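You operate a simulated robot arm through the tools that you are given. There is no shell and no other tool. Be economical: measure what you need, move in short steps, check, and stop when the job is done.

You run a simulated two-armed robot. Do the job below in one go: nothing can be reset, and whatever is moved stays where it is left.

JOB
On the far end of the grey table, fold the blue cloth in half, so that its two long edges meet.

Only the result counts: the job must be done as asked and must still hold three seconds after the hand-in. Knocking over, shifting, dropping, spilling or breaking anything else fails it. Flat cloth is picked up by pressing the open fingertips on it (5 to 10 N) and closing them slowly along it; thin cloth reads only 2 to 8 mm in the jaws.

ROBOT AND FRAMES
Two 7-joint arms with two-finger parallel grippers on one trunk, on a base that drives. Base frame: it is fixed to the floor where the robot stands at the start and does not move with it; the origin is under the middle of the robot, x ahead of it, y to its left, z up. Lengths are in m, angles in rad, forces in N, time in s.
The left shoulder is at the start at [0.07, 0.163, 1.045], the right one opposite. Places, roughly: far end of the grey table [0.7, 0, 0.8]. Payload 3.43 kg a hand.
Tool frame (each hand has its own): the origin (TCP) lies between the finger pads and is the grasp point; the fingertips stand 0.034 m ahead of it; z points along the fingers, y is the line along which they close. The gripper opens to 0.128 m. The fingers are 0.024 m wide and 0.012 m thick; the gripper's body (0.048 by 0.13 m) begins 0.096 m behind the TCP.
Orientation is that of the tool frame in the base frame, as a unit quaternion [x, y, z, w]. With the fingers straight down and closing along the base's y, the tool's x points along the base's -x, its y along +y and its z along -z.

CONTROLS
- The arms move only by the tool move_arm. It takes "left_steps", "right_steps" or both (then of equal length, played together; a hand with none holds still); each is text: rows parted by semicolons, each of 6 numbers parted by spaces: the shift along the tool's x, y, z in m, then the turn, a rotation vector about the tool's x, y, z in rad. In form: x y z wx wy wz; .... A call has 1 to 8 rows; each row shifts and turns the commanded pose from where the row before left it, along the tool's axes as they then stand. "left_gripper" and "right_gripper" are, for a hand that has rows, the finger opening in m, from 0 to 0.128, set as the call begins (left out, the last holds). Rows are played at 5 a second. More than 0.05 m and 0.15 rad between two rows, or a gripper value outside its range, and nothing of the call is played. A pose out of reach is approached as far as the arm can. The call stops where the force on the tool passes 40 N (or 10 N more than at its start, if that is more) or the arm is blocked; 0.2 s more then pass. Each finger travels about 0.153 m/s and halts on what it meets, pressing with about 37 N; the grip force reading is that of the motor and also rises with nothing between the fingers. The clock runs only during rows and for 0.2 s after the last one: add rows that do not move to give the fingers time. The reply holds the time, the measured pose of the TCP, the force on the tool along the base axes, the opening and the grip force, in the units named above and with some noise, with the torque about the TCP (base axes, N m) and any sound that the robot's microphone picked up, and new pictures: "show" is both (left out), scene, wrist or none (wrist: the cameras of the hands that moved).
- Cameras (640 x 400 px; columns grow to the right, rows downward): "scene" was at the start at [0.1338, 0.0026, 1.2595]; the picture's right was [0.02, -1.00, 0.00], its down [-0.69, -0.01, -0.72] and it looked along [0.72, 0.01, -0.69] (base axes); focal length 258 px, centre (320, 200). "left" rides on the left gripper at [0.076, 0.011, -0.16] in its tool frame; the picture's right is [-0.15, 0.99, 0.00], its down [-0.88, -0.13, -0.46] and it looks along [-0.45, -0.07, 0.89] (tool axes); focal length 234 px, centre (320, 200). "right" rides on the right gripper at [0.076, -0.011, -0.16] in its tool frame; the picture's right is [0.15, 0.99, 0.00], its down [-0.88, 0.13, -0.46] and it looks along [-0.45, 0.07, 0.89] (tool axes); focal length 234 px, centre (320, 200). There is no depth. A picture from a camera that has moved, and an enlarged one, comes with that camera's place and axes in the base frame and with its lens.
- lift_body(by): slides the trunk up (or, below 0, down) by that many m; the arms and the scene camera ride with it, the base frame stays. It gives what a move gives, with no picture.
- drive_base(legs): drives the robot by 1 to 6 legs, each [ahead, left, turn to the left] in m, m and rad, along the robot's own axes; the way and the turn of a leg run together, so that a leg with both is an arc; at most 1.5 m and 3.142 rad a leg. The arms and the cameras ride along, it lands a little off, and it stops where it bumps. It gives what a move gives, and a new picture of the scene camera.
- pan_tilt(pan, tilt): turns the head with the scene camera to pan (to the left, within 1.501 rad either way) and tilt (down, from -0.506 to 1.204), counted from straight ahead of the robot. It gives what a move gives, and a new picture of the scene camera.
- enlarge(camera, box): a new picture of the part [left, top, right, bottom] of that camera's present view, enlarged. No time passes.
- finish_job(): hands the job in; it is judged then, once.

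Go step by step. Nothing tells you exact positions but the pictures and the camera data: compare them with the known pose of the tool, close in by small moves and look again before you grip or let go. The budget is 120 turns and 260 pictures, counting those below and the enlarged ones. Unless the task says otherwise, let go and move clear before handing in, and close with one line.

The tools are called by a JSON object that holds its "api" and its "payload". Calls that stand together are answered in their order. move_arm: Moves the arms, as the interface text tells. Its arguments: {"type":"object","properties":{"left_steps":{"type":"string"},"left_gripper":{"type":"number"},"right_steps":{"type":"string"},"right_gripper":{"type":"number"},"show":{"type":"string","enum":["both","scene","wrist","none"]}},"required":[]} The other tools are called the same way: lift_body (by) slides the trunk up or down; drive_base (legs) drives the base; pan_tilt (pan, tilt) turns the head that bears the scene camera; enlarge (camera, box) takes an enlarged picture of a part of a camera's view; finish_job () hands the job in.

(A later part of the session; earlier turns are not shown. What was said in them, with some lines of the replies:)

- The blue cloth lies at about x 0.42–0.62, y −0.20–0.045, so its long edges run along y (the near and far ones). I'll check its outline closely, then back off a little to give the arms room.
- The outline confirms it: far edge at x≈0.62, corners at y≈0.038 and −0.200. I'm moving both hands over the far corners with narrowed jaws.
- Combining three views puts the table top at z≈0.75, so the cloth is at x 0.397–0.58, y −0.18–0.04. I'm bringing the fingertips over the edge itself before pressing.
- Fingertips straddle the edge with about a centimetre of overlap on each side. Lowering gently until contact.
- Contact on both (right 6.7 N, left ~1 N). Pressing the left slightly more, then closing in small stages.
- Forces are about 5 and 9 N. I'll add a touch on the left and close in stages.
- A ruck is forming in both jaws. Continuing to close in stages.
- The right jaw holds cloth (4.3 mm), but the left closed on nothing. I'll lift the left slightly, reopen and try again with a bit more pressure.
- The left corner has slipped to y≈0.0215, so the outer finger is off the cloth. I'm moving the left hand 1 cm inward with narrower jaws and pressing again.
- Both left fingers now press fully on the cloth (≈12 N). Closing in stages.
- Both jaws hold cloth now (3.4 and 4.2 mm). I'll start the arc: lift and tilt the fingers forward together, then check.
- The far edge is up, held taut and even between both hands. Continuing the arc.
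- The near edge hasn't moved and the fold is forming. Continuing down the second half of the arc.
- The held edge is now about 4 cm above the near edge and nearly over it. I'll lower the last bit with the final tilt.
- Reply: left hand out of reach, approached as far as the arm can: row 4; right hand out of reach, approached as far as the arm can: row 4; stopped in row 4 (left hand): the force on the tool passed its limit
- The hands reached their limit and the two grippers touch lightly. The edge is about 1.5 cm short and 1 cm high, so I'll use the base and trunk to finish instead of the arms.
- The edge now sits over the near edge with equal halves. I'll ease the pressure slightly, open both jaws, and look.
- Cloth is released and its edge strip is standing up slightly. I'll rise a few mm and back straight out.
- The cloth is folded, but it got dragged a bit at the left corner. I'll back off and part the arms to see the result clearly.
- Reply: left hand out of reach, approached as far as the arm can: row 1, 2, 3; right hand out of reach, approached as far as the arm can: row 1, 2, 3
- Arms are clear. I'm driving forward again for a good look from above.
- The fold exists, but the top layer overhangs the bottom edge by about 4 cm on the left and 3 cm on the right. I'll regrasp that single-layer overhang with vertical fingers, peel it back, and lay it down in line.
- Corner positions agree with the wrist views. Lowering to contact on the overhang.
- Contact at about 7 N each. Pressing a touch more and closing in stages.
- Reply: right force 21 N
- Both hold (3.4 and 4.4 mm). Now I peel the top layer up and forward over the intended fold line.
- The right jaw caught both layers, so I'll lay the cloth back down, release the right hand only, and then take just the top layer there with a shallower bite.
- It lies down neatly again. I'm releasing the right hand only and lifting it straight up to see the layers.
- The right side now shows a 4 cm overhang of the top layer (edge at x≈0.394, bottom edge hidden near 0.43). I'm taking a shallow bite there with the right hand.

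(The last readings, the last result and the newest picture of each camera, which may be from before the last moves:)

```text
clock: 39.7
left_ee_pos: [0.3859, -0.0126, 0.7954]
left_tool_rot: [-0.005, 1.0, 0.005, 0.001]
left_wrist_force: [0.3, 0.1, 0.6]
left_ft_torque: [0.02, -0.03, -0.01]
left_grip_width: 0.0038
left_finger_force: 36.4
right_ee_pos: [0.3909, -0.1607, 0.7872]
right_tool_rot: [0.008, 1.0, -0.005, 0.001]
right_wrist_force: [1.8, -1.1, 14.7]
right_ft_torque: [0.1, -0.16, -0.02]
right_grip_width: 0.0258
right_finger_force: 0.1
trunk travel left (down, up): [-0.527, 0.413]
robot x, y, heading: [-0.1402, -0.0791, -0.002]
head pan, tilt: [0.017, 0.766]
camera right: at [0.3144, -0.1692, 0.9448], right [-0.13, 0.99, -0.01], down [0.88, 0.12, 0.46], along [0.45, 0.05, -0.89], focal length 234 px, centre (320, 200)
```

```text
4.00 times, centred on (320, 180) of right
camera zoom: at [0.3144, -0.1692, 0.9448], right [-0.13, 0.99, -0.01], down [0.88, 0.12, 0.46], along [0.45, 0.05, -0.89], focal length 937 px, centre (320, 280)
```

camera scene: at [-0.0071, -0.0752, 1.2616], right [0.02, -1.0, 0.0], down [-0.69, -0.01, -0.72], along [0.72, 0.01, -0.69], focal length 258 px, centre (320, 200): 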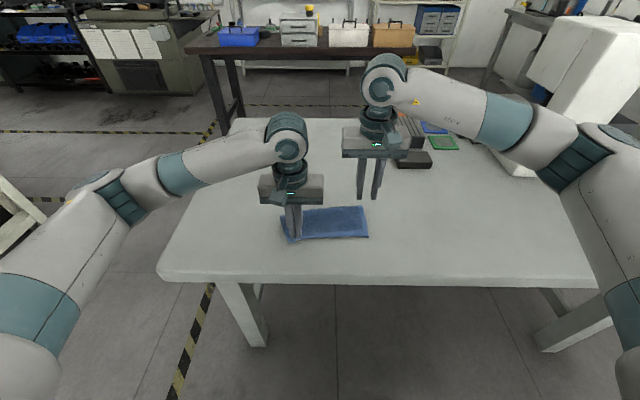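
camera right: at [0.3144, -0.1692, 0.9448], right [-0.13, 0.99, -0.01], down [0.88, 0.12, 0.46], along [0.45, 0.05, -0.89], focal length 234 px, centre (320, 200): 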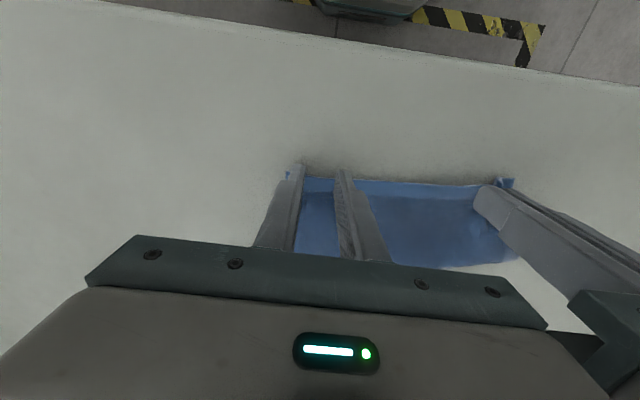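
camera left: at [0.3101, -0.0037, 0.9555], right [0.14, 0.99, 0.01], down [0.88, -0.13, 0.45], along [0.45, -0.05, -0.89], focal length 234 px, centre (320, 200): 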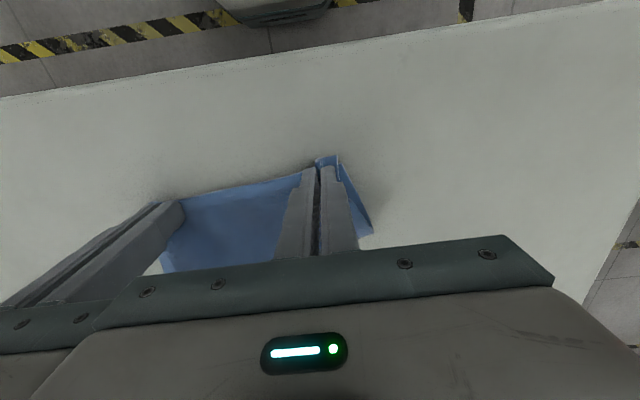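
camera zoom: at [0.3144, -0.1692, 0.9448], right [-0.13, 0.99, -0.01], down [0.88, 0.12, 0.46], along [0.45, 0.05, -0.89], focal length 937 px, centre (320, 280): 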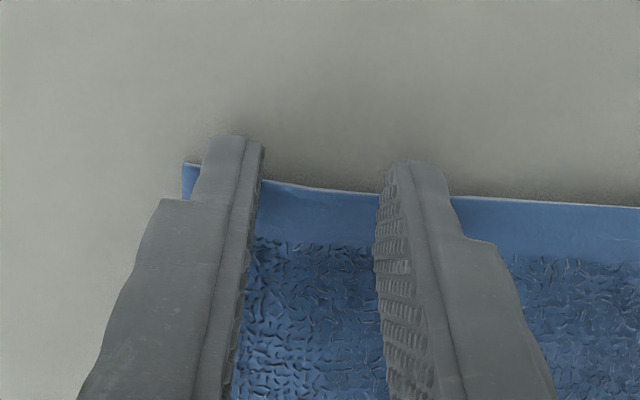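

Good, a bite of about 1 cm. Closing the right jaw in stages.

{"api": "move_arm", "payload": {"right_steps": "0 0 -.0008 0 0 0", "right_gripper": 0.02, "show": "none"}}

{"api": "move_arm", "payload": {"right_steps": "0 0 0 0 0 0", "right_gripper": 0.014, "show": "none"}}

{"api": "move_arm", "payload": {"right_steps": "0 0 0 0 0 0", "right_gripper": 0.009, "show": "none"}}

{"api": "move_arm", "payload": {"right_steps": "0 0 0 0 0 0;0 0 0 0 0 0", "right_gripper": 0, "show": "wrist"}}

```text
clock: 40.1
left_ee_pos: [0.3857, -0.0116, 0.7948]
left_tool_rot: [-0.006, 1.0, 0.005, 0.0]
left_wrist_force: [0.7, -1.9, -0.3]
left_ft_torque: [-0.09, -0.01, -0.03]
left_grip_width: 0.0032
left_finger_force: 36.9
right_ee_pos: [0.3915, -0.1594, 0.7866]
right_tool_rot: [0.006, 1.0, -0.006, 0.001]
right_wrist_force: [0.2, 1.0, 10.9]
right_ft_torque: [0.12, -0.14, -0.01]
right_grip_width: 0.0198
right_finger_force: 0.0
trunk travel left (down, up): [-0.527, 0.413]
robot x, y, heading: [-0.1435, -0.0773, -0.002]
head pan, tilt: [0.017, 0.766]
```

```text
clock: 40.5
left_ee_pos: [0.3857, -0.0115, 0.7951]
left_tool_rot: [-0.005, 1.0, 0.006, 0.0]
left_wrist_force: [0.3, -1.9, 0.6]
left_ft_torque: [-0.06, -0.01, 0.02]
left_grip_width: 0.0033
left_finger_force: 36.8
right_ee_pos: [0.3909, -0.161, 0.7874]
right_tool_rot: [0.007, 1.0, -0.006, 0.0]
right_wrist_force: [-1.4, 0.5, 10.7]
right_ft_torque: [0.05, -0.05, 0.0]
right_grip_width: 0.0137
right_finger_force: 0.1
trunk travel left (down, up): [-0.527, 0.413]
robot x, y, heading: [-0.1427, -0.0766, -0.0]
head pan, tilt: [0.017, 0.766]
```

```text
clock: 40.9
left_ee_pos: [0.3859, -0.0111, 0.7951]
left_tool_rot: [-0.004, 1.0, 0.006, 0.0]
left_wrist_force: [-0.5, -1.1, -0.5]
left_ft_torque: [-0.05, -0.04, -0.01]
left_grip_width: 0.0036
left_finger_force: 36.8
right_ee_pos: [0.3911, -0.1603, 0.7864]
right_tool_rot: [0.007, 1.0, -0.007, 0.0]
right_wrist_force: [-1.6, 1.8, 9.9]
right_ft_torque: [0.09, -0.06, 0.02]
right_grip_width: 0.0089
right_finger_force: 0.1
trunk travel left (down, up): [-0.527, 0.413]
robot x, y, heading: [-0.1364, -0.0792, 0.0]
head pan, tilt: [0.017, 0.766]
```

```text
clock: 41.5
left_ee_pos: [0.3857, -0.0112, 0.7947]
left_tool_rot: [-0.006, 1.0, 0.005, 0.001]
left_wrist_force: [-0.1, -4.0, 0.6]
left_ft_torque: [-0.16, -0.02, -0.01]
left_grip_width: 0.0036
left_finger_force: 37.3
right_ee_pos: [0.3909, -0.1608, 0.7867]
right_tool_rot: [0.007, 1.0, -0.006, 0.0]
right_wrist_force: [-1.3, 5.0, 8.4]
right_ft_torque: [0.18, -0.07, 0.04]
right_grip_width: 0.0031
right_finger_force: 36.9
trunk travel left (down, up): [-0.527, 0.413]
robot x, y, heading: [-0.141, -0.0778, -0.002]
head pan, tilt: [0.017, 0.766]
camera right: at [0.3142, -0.1689, 0.9451], right [-0.13, 0.99, -0.01], down [0.88, 0.12, 0.45], along [0.45, 0.05, -0.89], focal length 234 px, centre (320, 200)
```

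right: 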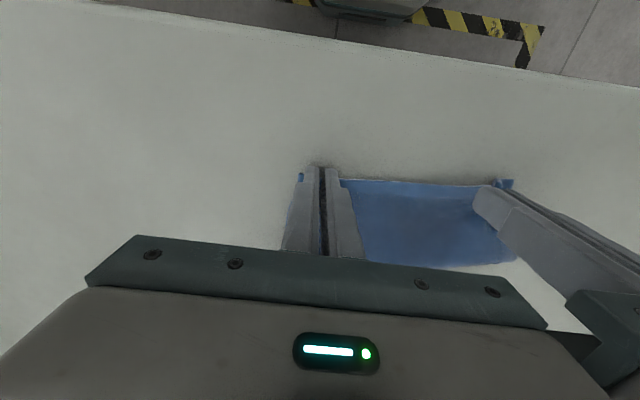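

The right jaw now reads 3.1 mm, a single layer. I'll peel both up and forward again, slowly, then look.

{"api": "move_arm", "payload": {"left_steps": "-.008 0 -.02 0 0 0;-.012 0 -.02 0 0 0;-.02 0 -.018 0 0 0;-.025 0 -.012 0 0 0;-.025 0 -.005 0 0 0;0 0 0 0 0 0", "right_steps": "-.008 0 -.022 0 0 0;-.012 0 -.022 0 0 0;-.02 0 -.02 0 0 0;-.025 0 -.012 0 0 0;-.025 0 -.005 0 0 0;0 0 0 0 0 0"}}

{"api": "enlarge", "payload": {"camera": "scene", "box": [240, 170, 400, 270]}}

```text
clock: 42.9
left_ee_pos: [0.4759, -0.0112, 0.8716]
left_tool_rot: [-0.005, 1.0, 0.005, 0.0]
left_wrist_force: [-0.6, -5.2, -0.4]
left_ft_torque: [-0.19, -0.01, 0.02]
left_grip_width: 0.0034
left_finger_force: 36.7
right_ee_pos: [0.4825, -0.1608, 0.8665]
right_tool_rot: [0.007, 1.0, -0.006, 0.0]
right_wrist_force: [-0.2, 5.1, -0.1]
right_ft_torque: [0.16, -0.01, 0.0]
right_grip_width: 0.0032
right_finger_force: 36.6
trunk travel left (down, up): [-0.527, 0.413]
robot x, y, heading: [-0.1371, -0.0828, 0.001]
head pan, tilt: [0.017, 0.766]
camera scene: at [-0.0069, -0.0758, 1.2616], right [0.02, -1.0, 0.0], down [-0.69, -0.01, -0.72], along [0.72, 0.01, -0.69], focal length 258 px, centre (320, 200)
camera right: at [0.4057, -0.1688, 1.0249], right [-0.13, 0.99, -0.01], down [0.88, 0.12, 0.45], along [0.45, 0.05, -0.89], focal length 234 px, centre (320, 200)
camera left: at [0.4001, -0.0028, 1.0319], right [0.14, 0.99, 0.01], down [0.88, -0.13, 0.45], along [0.45, -0.05, -0.89], focal length 234 px, centre (320, 200)
```

scene: 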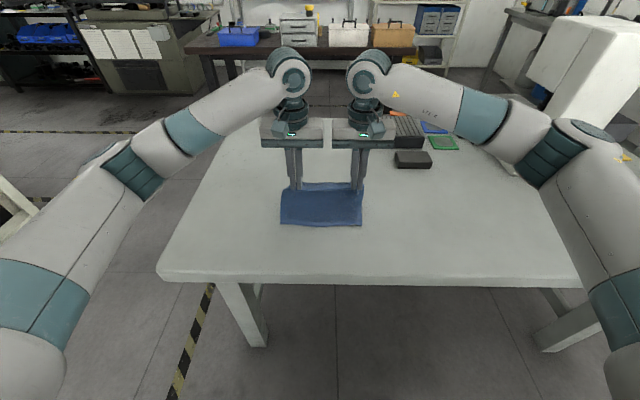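
right: 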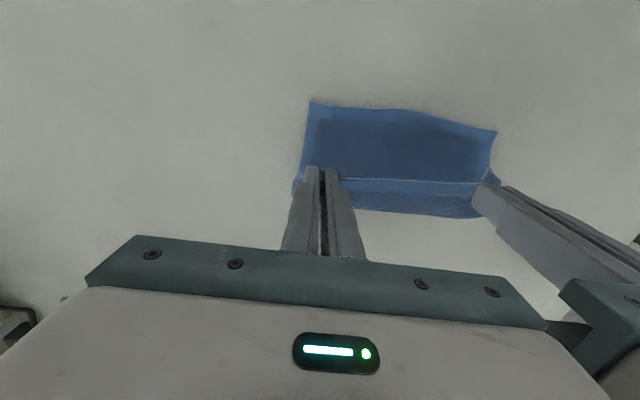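
left: 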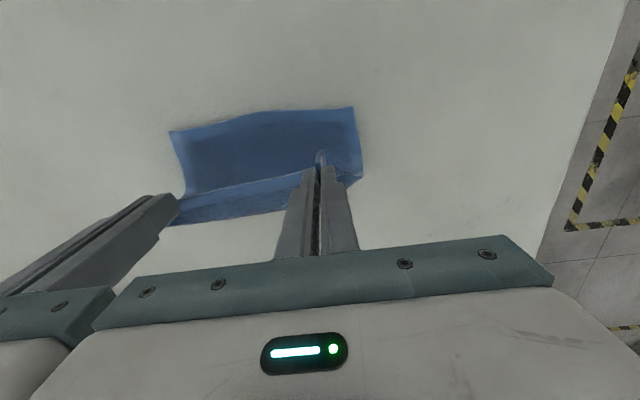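

```text
4.00 times, centred on (320, 220) of scene
camera zoom: at [-0.0069, -0.0758, 1.2616], right [0.02, -1.0, 0.0], down [-0.69, -0.01, -0.72], along [0.72, 0.01, -0.69], focal length 1030 px, centre (320, 120)
```

zoom: 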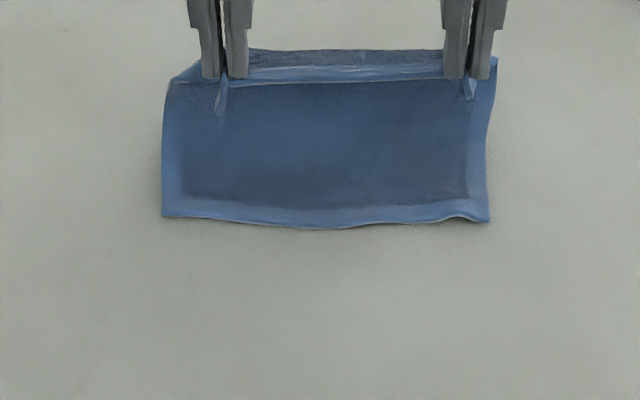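

Now only the top layer is lifted and the bottom layer lies flat, its near edge at x≈0.43. I'll bring the top edge forward to roll the fold, then arc back and lay it on that near edge.

{"api": "move_arm", "payload": {"left_steps": "-.015 .003 0 0 0 0;-.015 .003 0 0 0 0;.018 0 .004 0 0 0;.022 0 .012 0 0 0;.018 0 .020 0 0 0;.010 0 .020 0 0 0;.002 0 .0156 0 0 0;0 0 0 0 0 0", "right_steps": "-.015 .003 0 0 0 0;-.015 .003 0 0 0 0;.020 0 .003 0 0 0;.025 0 .011 0 0 0;.02 0 .018 0 0 0;.012 0 .020 0 0 0;.0025 0 .0145 0 0 0;0 0 0 0 0 0"}}

{"api": "enlarge", "payload": {"camera": "scene", "box": [240, 170, 400, 270]}}

{"api": "enlarge", "payload": {"camera": "left", "box": [140, 100, 400, 262]}}

{"api": "enlarge", "payload": {"camera": "right", "box": [240, 100, 500, 262]}}

```text
clock: 44.7
left_ee_pos: [0.4364, -0.0061, 0.7991]
left_tool_rot: [-0.005, 1.0, 0.005, -0.001]
left_wrist_force: [-0.8, -3.7, 0.5]
left_ft_torque: [-0.11, -0.01, -0.01]
left_grip_width: 0.0034
left_finger_force: 36.8
right_ee_pos: [0.4316, -0.1536, 0.8007]
right_tool_rot: [0.008, 1.0, -0.007, 0.0]
right_wrist_force: [-0.1, 3.1, -0.9]
right_ft_torque: [0.14, -0.02, -0.01]
right_grip_width: 0.0032
right_finger_force: 37.6
trunk travel left (down, up): [-0.527, 0.413]
robot x, y, heading: [-0.1437, -0.0774, 0.002]
head pan, tilt: [0.017, 0.766]
camera scene: at [-0.0066, -0.0758, 1.2615], right [0.02, -1.0, 0.0], down [-0.69, -0.01, -0.72], along [0.72, 0.01, -0.69], focal length 258 px, centre (320, 200)
camera right: at [0.3558, -0.1633, 0.9589], right [-0.13, 0.99, -0.01], down [0.88, 0.12, 0.45], along [0.45, 0.05, -0.89], focal length 234 px, centre (320, 200)
camera left: at [0.3605, 0.002, 0.9597], right [0.14, 0.99, 0.01], down [0.88, -0.13, 0.45], along [0.45, -0.05, -0.89], focal length 234 px, centre (320, 200)
```

scene: 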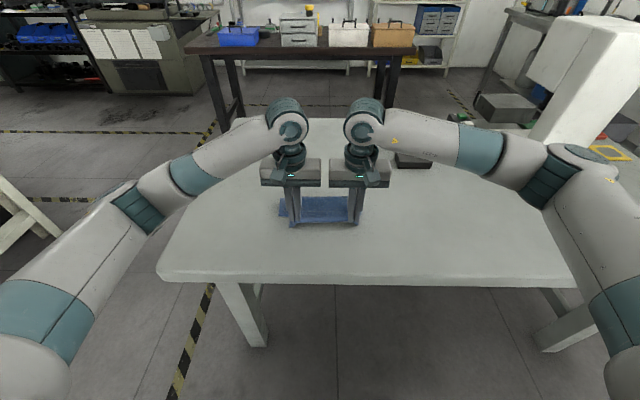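
right: 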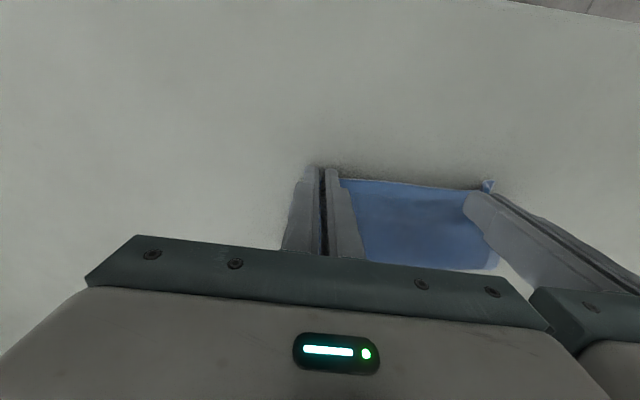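
left: 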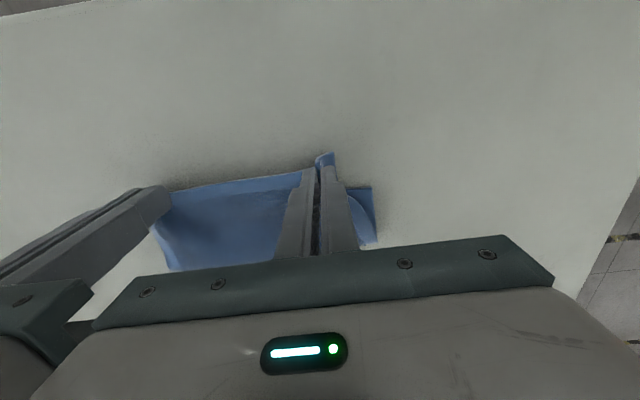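

```text
4.00 times, centred on (320, 220) of scene
camera zoom: at [-0.0066, -0.0758, 1.2615], right [0.02, -1.0, 0.0], down [-0.69, -0.01, -0.72], along [0.72, 0.01, -0.69], focal length 1030 px, centre (320, 120)
```

zoom: 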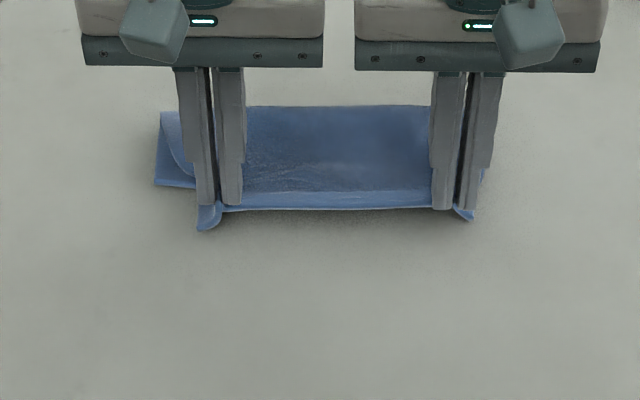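

```text
2.46 times, centred on (270, 181) of left
camera zoom: at [0.3605, 0.002, 0.9597], right [0.14, 0.99, 0.01], down [0.88, -0.13, 0.45], along [0.45, -0.05, -0.89], focal length 576 px, centre (443, 247)
```

zoom: 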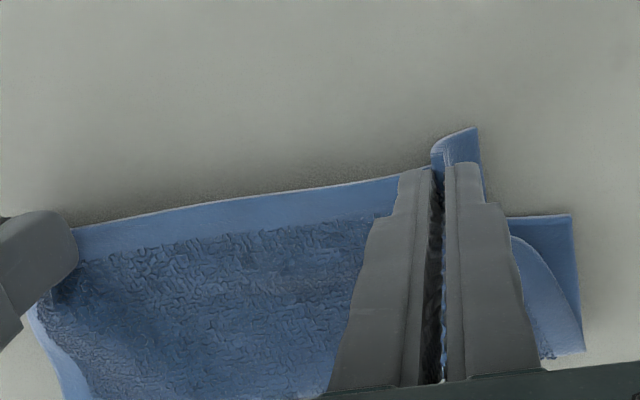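

```text
2.46 times, centred on (370, 181) of right
camera zoom: at [0.3558, -0.1633, 0.9589], right [-0.13, 0.99, -0.01], down [0.88, 0.12, 0.45], along [0.45, 0.05, -0.89], focal length 576 px, centre (197, 247)
```

zoom: 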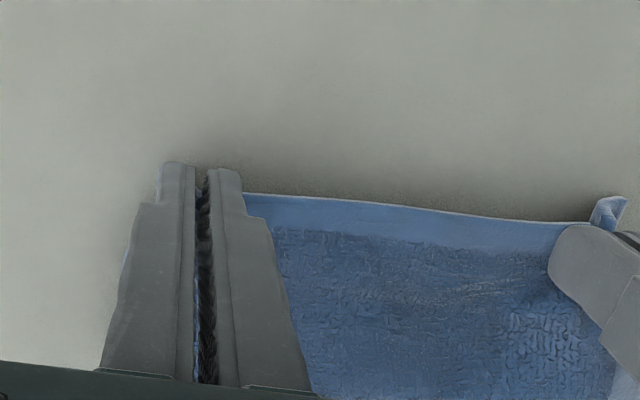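

The bottom layer slid forward when I went forward (left corner now at x≈0.459). I'll raise a little and look at where the bottom edge is on both sides before laying down.

{"api": "move_arm", "payload": {"left_steps": "-.008 0 -.02 0 0 0;-.012 0 -.02 0 0 0;-.015 0 -.015 0 0 0;0 0 0 0 0 0", "right_steps": "-.008 0 -.02 0 0 0;-.012 0 -.02 0 0 0;-.015 0 -.015 0 0 0;0 0 0 0 0 0", "show": "none"}}

{"api": "enlarge", "payload": {"camera": "scene", "box": [240, 150, 400, 250]}}

```text
clock: 45.7
left_ee_pos: [0.4695, -0.0048, 0.8528]
left_tool_rot: [-0.007, 1.0, 0.005, -0.001]
left_wrist_force: [0.3, -6.5, -0.9]
left_ft_torque: [-0.25, 0.03, -0.03]
left_grip_width: 0.0032
left_finger_force: 36.4
right_ee_pos: [0.4669, -0.1556, 0.855]
right_tool_rot: [0.007, 1.0, -0.006, 0.0]
right_wrist_force: [0.2, 5.9, -0.3]
right_ft_torque: [0.21, 0.01, 0.03]
right_grip_width: 0.0034
right_finger_force: 37.2
trunk travel left (down, up): [-0.527, 0.413]
robot x, y, heading: [-0.1379, -0.0753, 0.002]
head pan, tilt: [0.017, 0.766]
```

```text
4.00 times, centred on (320, 200) of scene
camera zoom: at [-0.0064, -0.0758, 1.2615], right [0.02, -1.0, 0.0], down [-0.69, -0.01, -0.72], along [0.72, 0.01, -0.69], focal length 1030 px, centre (320, 200)
```

zoom: 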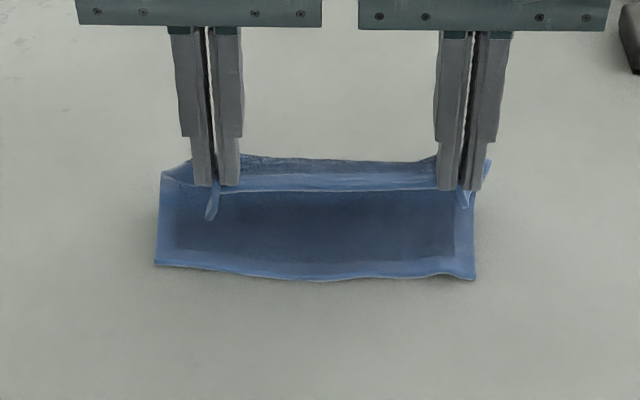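

Bottom near edge now at x≈0.455, corners y≈0.041 and −0.173. I'm lowering the top edge straight onto it, shifted 1 cm to the left.

{"api": "move_arm", "payload": {"left_steps": ".0015 .0025 .014 0 0 0;.002 .0025 .014 0 0 0;.0015 .0025 .014 0 0 0;.0015 .0025 .012 0 0 0;0 0 .007 0 0 0;0 0 0 0 0 0", "right_steps": ".0025 .0025 .014 0 0 0;.003 .0025 .014 0 0 0;.0025 .0025 .014 0 0 0;.0025 .0025 .014 0 0 0;0 0 .007 0 0 0;0 0 0 0 0 0", "show": "none"}}

{"api": "enlarge", "payload": {"camera": "scene", "box": [240, 150, 400, 250]}}

{"api": "enlarge", "payload": {"camera": "left", "box": [140, 100, 400, 262]}}

{"api": "enlarge", "payload": {"camera": "right", "box": [240, 100, 500, 262]}}

```text
clock: 47.1
left_ee_pos: [0.4637, 0.005, 0.7928]
left_tool_rot: [-0.005, 1.0, 0.005, 0.0]
left_wrist_force: [-0.7, -7.3, 3.4]
left_ft_torque: [-0.25, 0.0, -0.03]
left_grip_width: 0.0034
left_finger_force: 36.7
right_ee_pos: [0.4559, -0.1448, 0.7918]
right_tool_rot: [0.007, 1.0, -0.007, 0.0]
right_wrist_force: [0.2, 6.6, 0.1]
right_ft_torque: [0.23, 0.0, 0.04]
right_grip_width: 0.0034
right_finger_force: 36.6
trunk travel left (down, up): [-0.527, 0.413]
robot x, y, heading: [-0.1373, -0.0771, -0.004]
head pan, tilt: [0.017, 0.766]
```

```text
4.00 times, centred on (320, 200) of scene
camera zoom: at [-0.0067, -0.0758, 1.2616], right [0.02, -1.0, 0.0], down [-0.69, -0.01, -0.72], along [0.72, 0.01, -0.69], focal length 1030 px, centre (320, 200)
```

zoom: 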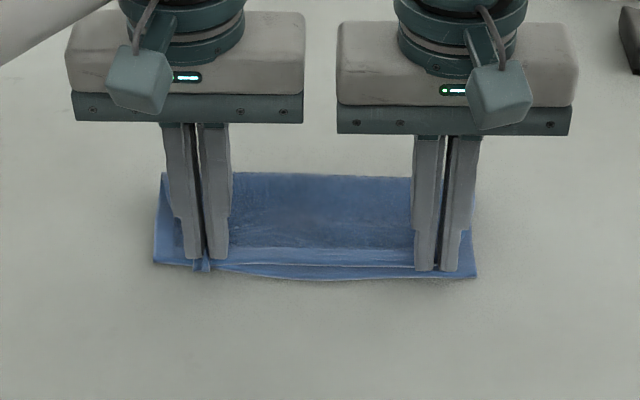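

```text
2.46 times, centred on (270, 181) of left
camera zoom: at [0.3877, 0.0134, 0.9542], right [0.14, 0.99, 0.01], down [0.88, -0.13, 0.45], along [0.45, -0.05, -0.89], focal length 576 px, centre (443, 247)
```

zoom: 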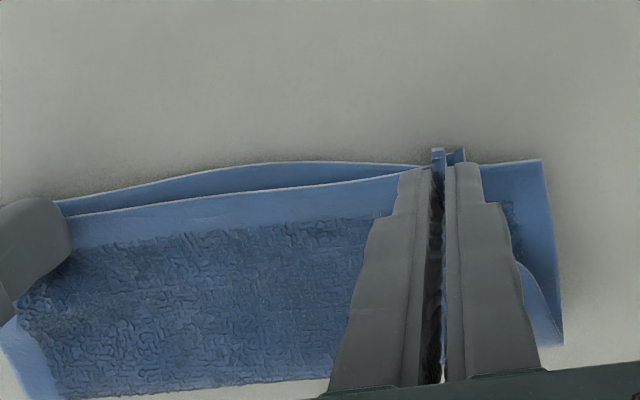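

```text
2.46 times, centred on (370, 181) of right
camera zoom: at [0.3789, -0.1539, 0.9509], right [-0.13, 0.99, -0.01], down [0.88, 0.12, 0.45], along [0.45, 0.05, -0.89], focal length 576 px, centre (197, 247)
```

zoom: 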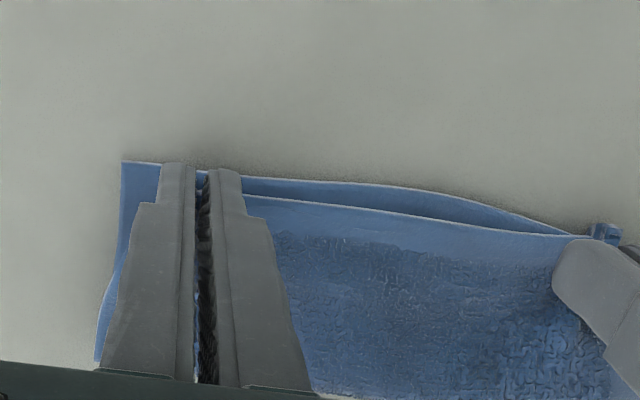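

The edges now nearly coincide; the bottom shows 3–7 mm beyond. A small pull back, touch down, release, and lift straight up.

{"api": "move_arm", "payload": {"left_steps": ".003 0 .0005 0 0 0;0 0 .001 0 0 0;0 0 0 0 0 0", "right_steps": ".006 0 .001 0 0 0;0 0 .002 0 0 0;0 0 0 0 0 0", "show": "none"}}

{"api": "move_arm", "payload": {"left_steps": "0 0 0 0 0 0;0 0 0 0 0 0;0 0 0 0 0 0", "right_steps": "0 0 0 0 0 0;0 0 0 0 0 0;0 0 0 0 0 0", "left_gripper": 0.016, "right_gripper": 0.016, "show": "none"}}

{"api": "move_arm", "payload": {"left_steps": "0 0 -.01 0 0 0;0 0 -.02 0 0 0;0 0 -.03 0 0 0;0 0 -.03 0 0 0;0 0 0 0 0 0", "right_steps": "0 0 -.01 0 0 0;0 0 -.02 0 0 0;0 0 -.03 0 0 0;0 0 -.03 0 0 0;0 0 0 0 0 0"}}

{"api": "enlarge", "payload": {"camera": "scene", "box": [240, 150, 400, 250]}}

```text
clock: 47.9
left_ee_pos: [0.4604, 0.0053, 0.7925]
left_tool_rot: [-0.005, 1.0, 0.005, -0.001]
left_wrist_force: [1.4, -5.6, 2.9]
left_ft_torque: [-0.2, -0.03, -0.07]
left_grip_width: 0.0035
left_finger_force: 36.3
right_ee_pos: [0.4494, -0.1455, 0.7907]
right_tool_rot: [0.007, 1.0, -0.006, 0.001]
right_wrist_force: [1.5, 5.9, 5.1]
right_ft_torque: [0.22, -0.06, 0.02]
right_grip_width: 0.003
right_finger_force: 37.2
trunk travel left (down, up): [-0.527, 0.413]
robot x, y, heading: [-0.1416, -0.0777, -0.003]
head pan, tilt: [0.017, 0.766]
```

```text
clock: 48.7
left_ee_pos: [0.4601, 0.006, 0.7925]
left_tool_rot: [-0.005, 1.0, 0.005, 0.001]
left_wrist_force: [-0.5, 0.9, 1.2]
left_ft_torque: [-0.02, -0.05, -0.03]
left_grip_width: 0.0155
left_finger_force: 0.1
right_ee_pos: [0.4507, -0.1456, 0.7901]
right_tool_rot: [0.008, 1.0, -0.006, 0.0]
right_wrist_force: [0.0, -1.7, 4.9]
right_ft_torque: [-0.02, -0.05, -0.04]
right_grip_width: 0.0144
right_finger_force: 0.0
trunk travel left (down, up): [-0.527, 0.413]
robot x, y, heading: [-0.1423, -0.0761, -0.001]
head pan, tilt: [0.017, 0.766]
```

```text
clock: 49.9
left_ee_pos: [0.4612, 0.0015, 0.8825]
left_tool_rot: [-0.006, 1.0, 0.005, -0.001]
left_wrist_force: [-0.9, 0.0, 0.1]
left_ft_torque: [0.01, 0.03, 0.0]
left_grip_width: 0.016
left_finger_force: 0.1
right_ee_pos: [0.4511, -0.1442, 0.8789]
right_tool_rot: [0.007, 1.0, -0.006, -0.001]
right_wrist_force: [0.0, 0.7, -0.3]
right_ft_torque: [-0.02, 0.02, 0.03]
right_grip_width: 0.016
right_finger_force: 0.0
trunk travel left (down, up): [-0.527, 0.413]
robot x, y, heading: [-0.1398, -0.0823, -0.003]
head pan, tilt: [0.017, 0.766]
camera scene: at [-0.0057, -0.0757, 1.2613], right [0.02, -1.0, 0.0], down [-0.69, -0.01, -0.72], along [0.72, 0.01, -0.69], focal length 258 px, centre (320, 200)
camera right: at [0.3743, -0.1527, 1.0371], right [-0.13, 0.99, -0.01], down [0.88, 0.12, 0.45], along [0.45, 0.05, -0.89], focal length 234 px, centre (320, 200)
camera left: at [0.3861, 0.0108, 1.0426], right [0.14, 0.99, 0.01], down [0.88, -0.13, 0.45], along [0.45, -0.05, -0.89], focal length 234 px, centre (320, 200)
```

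scene: 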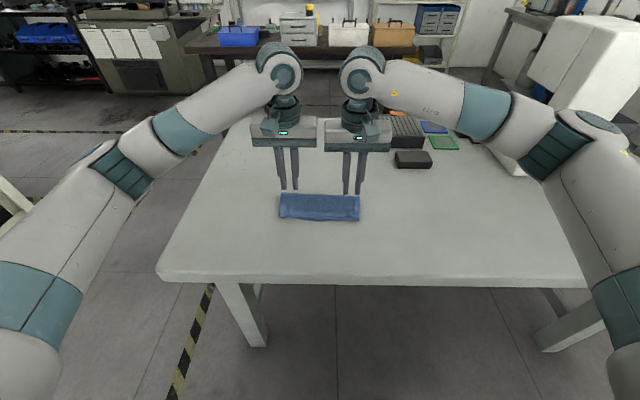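
right: 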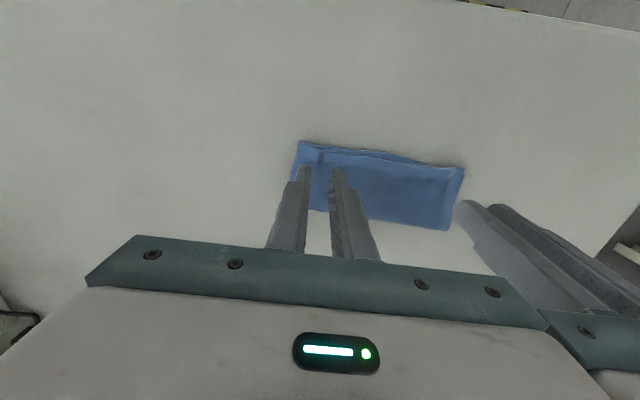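
left: 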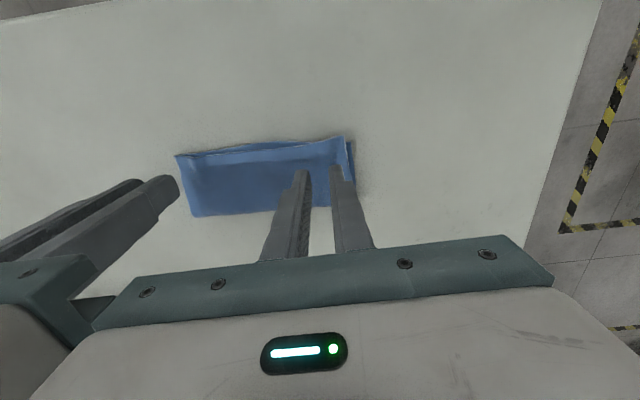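

```text
4.00 times, centred on (320, 200) of scene
camera zoom: at [-0.0057, -0.0757, 1.2613], right [0.02, -1.0, 0.0], down [-0.69, -0.01, -0.72], along [0.72, 0.01, -0.69], focal length 1030 px, centre (320, 200)
```

zoom: 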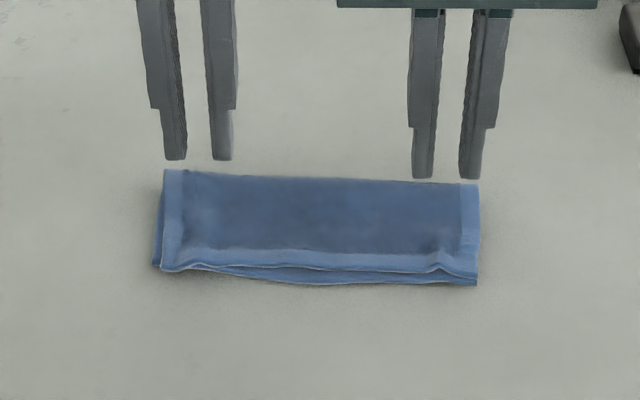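

That looks like a proper half fold now; the bottom edge pokes out a little in the middle and right. Checking closely.

{"api": "enlarge", "payload": {"camera": "left", "box": [160, 110, 380, 247]}}

{"api": "enlarge", "payload": {"camera": "right", "box": [270, 110, 490, 247]}}

```text
2.91 times, centred on (270, 178) of left
camera zoom: at [0.3861, 0.0108, 1.0426], right [0.14, 0.99, 0.01], down [0.88, -0.13, 0.45], along [0.45, -0.05, -0.89], focal length 681 px, centre (466, 262)
```

zoom: 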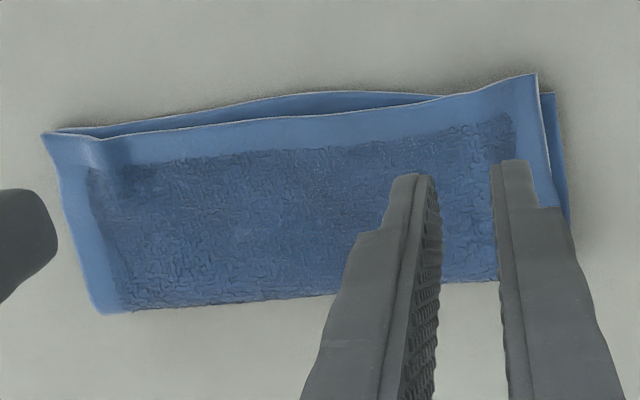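

```text
2.91 times, centred on (380, 178) of right
camera zoom: at [0.3743, -0.1527, 1.0371], right [-0.13, 0.99, -0.01], down [0.88, 0.12, 0.45], along [0.45, 0.05, -0.89], focal length 681 px, centre (146, 262)
```

zoom: 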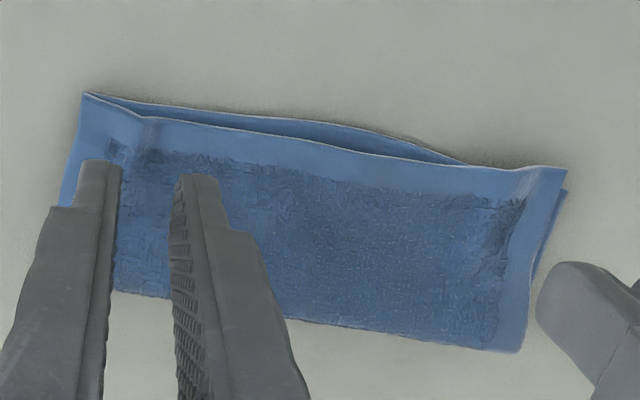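

The corners match within about 5 mm and the largest gap is about 1 cm mid-edge, so I'll accept this. Lifting the hands well clear and taking a last look.

{"api": "move_arm", "payload": {"left_steps": "0 0 -.04 0 0 0;0 .02 -.04 0 0 0;0 .03 0 0 0 0;0 .03 0 0 0 0;0 0 0 0 0 0", "right_steps": "0 0 -.04 0 0 0;0 -.02 -.04 0 0 0;0 -.03 0 0 0 0;0 -.03 0 0 0 0;0 0 0 0 0 0", "show": "scene"}}

{"api": "enlarge", "payload": {"camera": "scene", "box": [240, 150, 400, 250]}}

```text
clock: 51.1
left_ee_pos: [0.4607, 0.0829, 0.9625]
left_tool_rot: [-0.004, 1.0, 0.005, -0.002]
left_wrist_force: [0.0, -0.7, -0.3]
left_ft_torque: [-0.01, 0.04, 0.01]
left_grip_width: 0.016
left_finger_force: 0.0
right_ee_pos: [0.4522, -0.224, 0.9601]
right_tool_rot: [0.007, 1.0, -0.006, -0.001]
right_wrist_force: [0.3, 0.2, 0.2]
right_ft_torque: [-0.01, 0.04, 0.03]
right_grip_width: 0.0159
right_finger_force: 0.0
trunk travel left (down, up): [-0.527, 0.413]
robot x, y, heading: [-0.1351, -0.0765, -0.007]
head pan, tilt: [0.017, 0.766]
camera scene: at [-0.0057, -0.0759, 1.2614], right [0.02, -1.0, 0.0], down [-0.69, -0.01, -0.72], along [0.72, 0.01, -0.69], focal length 258 px, centre (320, 200)
```

scene: 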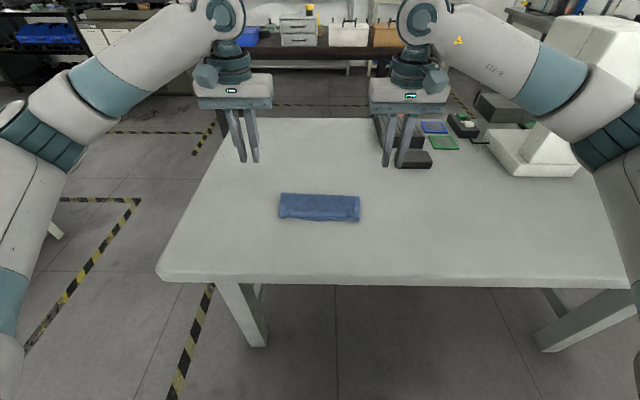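

```text
4.00 times, centred on (320, 200) of scene
camera zoom: at [-0.0057, -0.0759, 1.2614], right [0.02, -1.0, 0.0], down [-0.69, -0.01, -0.72], along [0.72, 0.01, -0.69], focal length 1030 px, centre (320, 200)
```

zoom: 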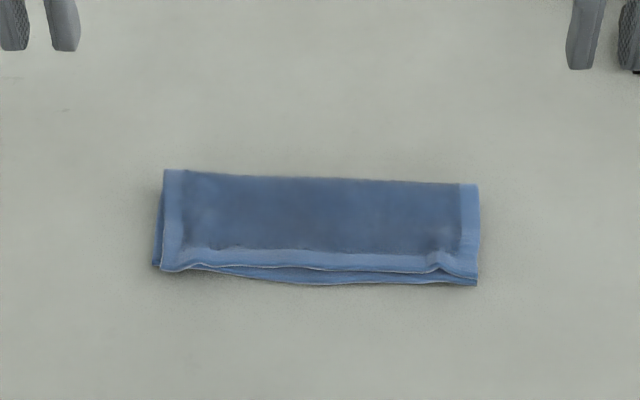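

The cloth is folded and lying still, both hands are clear, and nothing else has been touched. Handing in.

{"api": "finish_job", "payload": {}}

```text
The job is handed in.
```

The blue cloth is folded in half with its long edges together: the corners match within about 5 mm, with a gap of up to about 1 cm in the middle. It now lies about 6 cm further from the robot than where it started.
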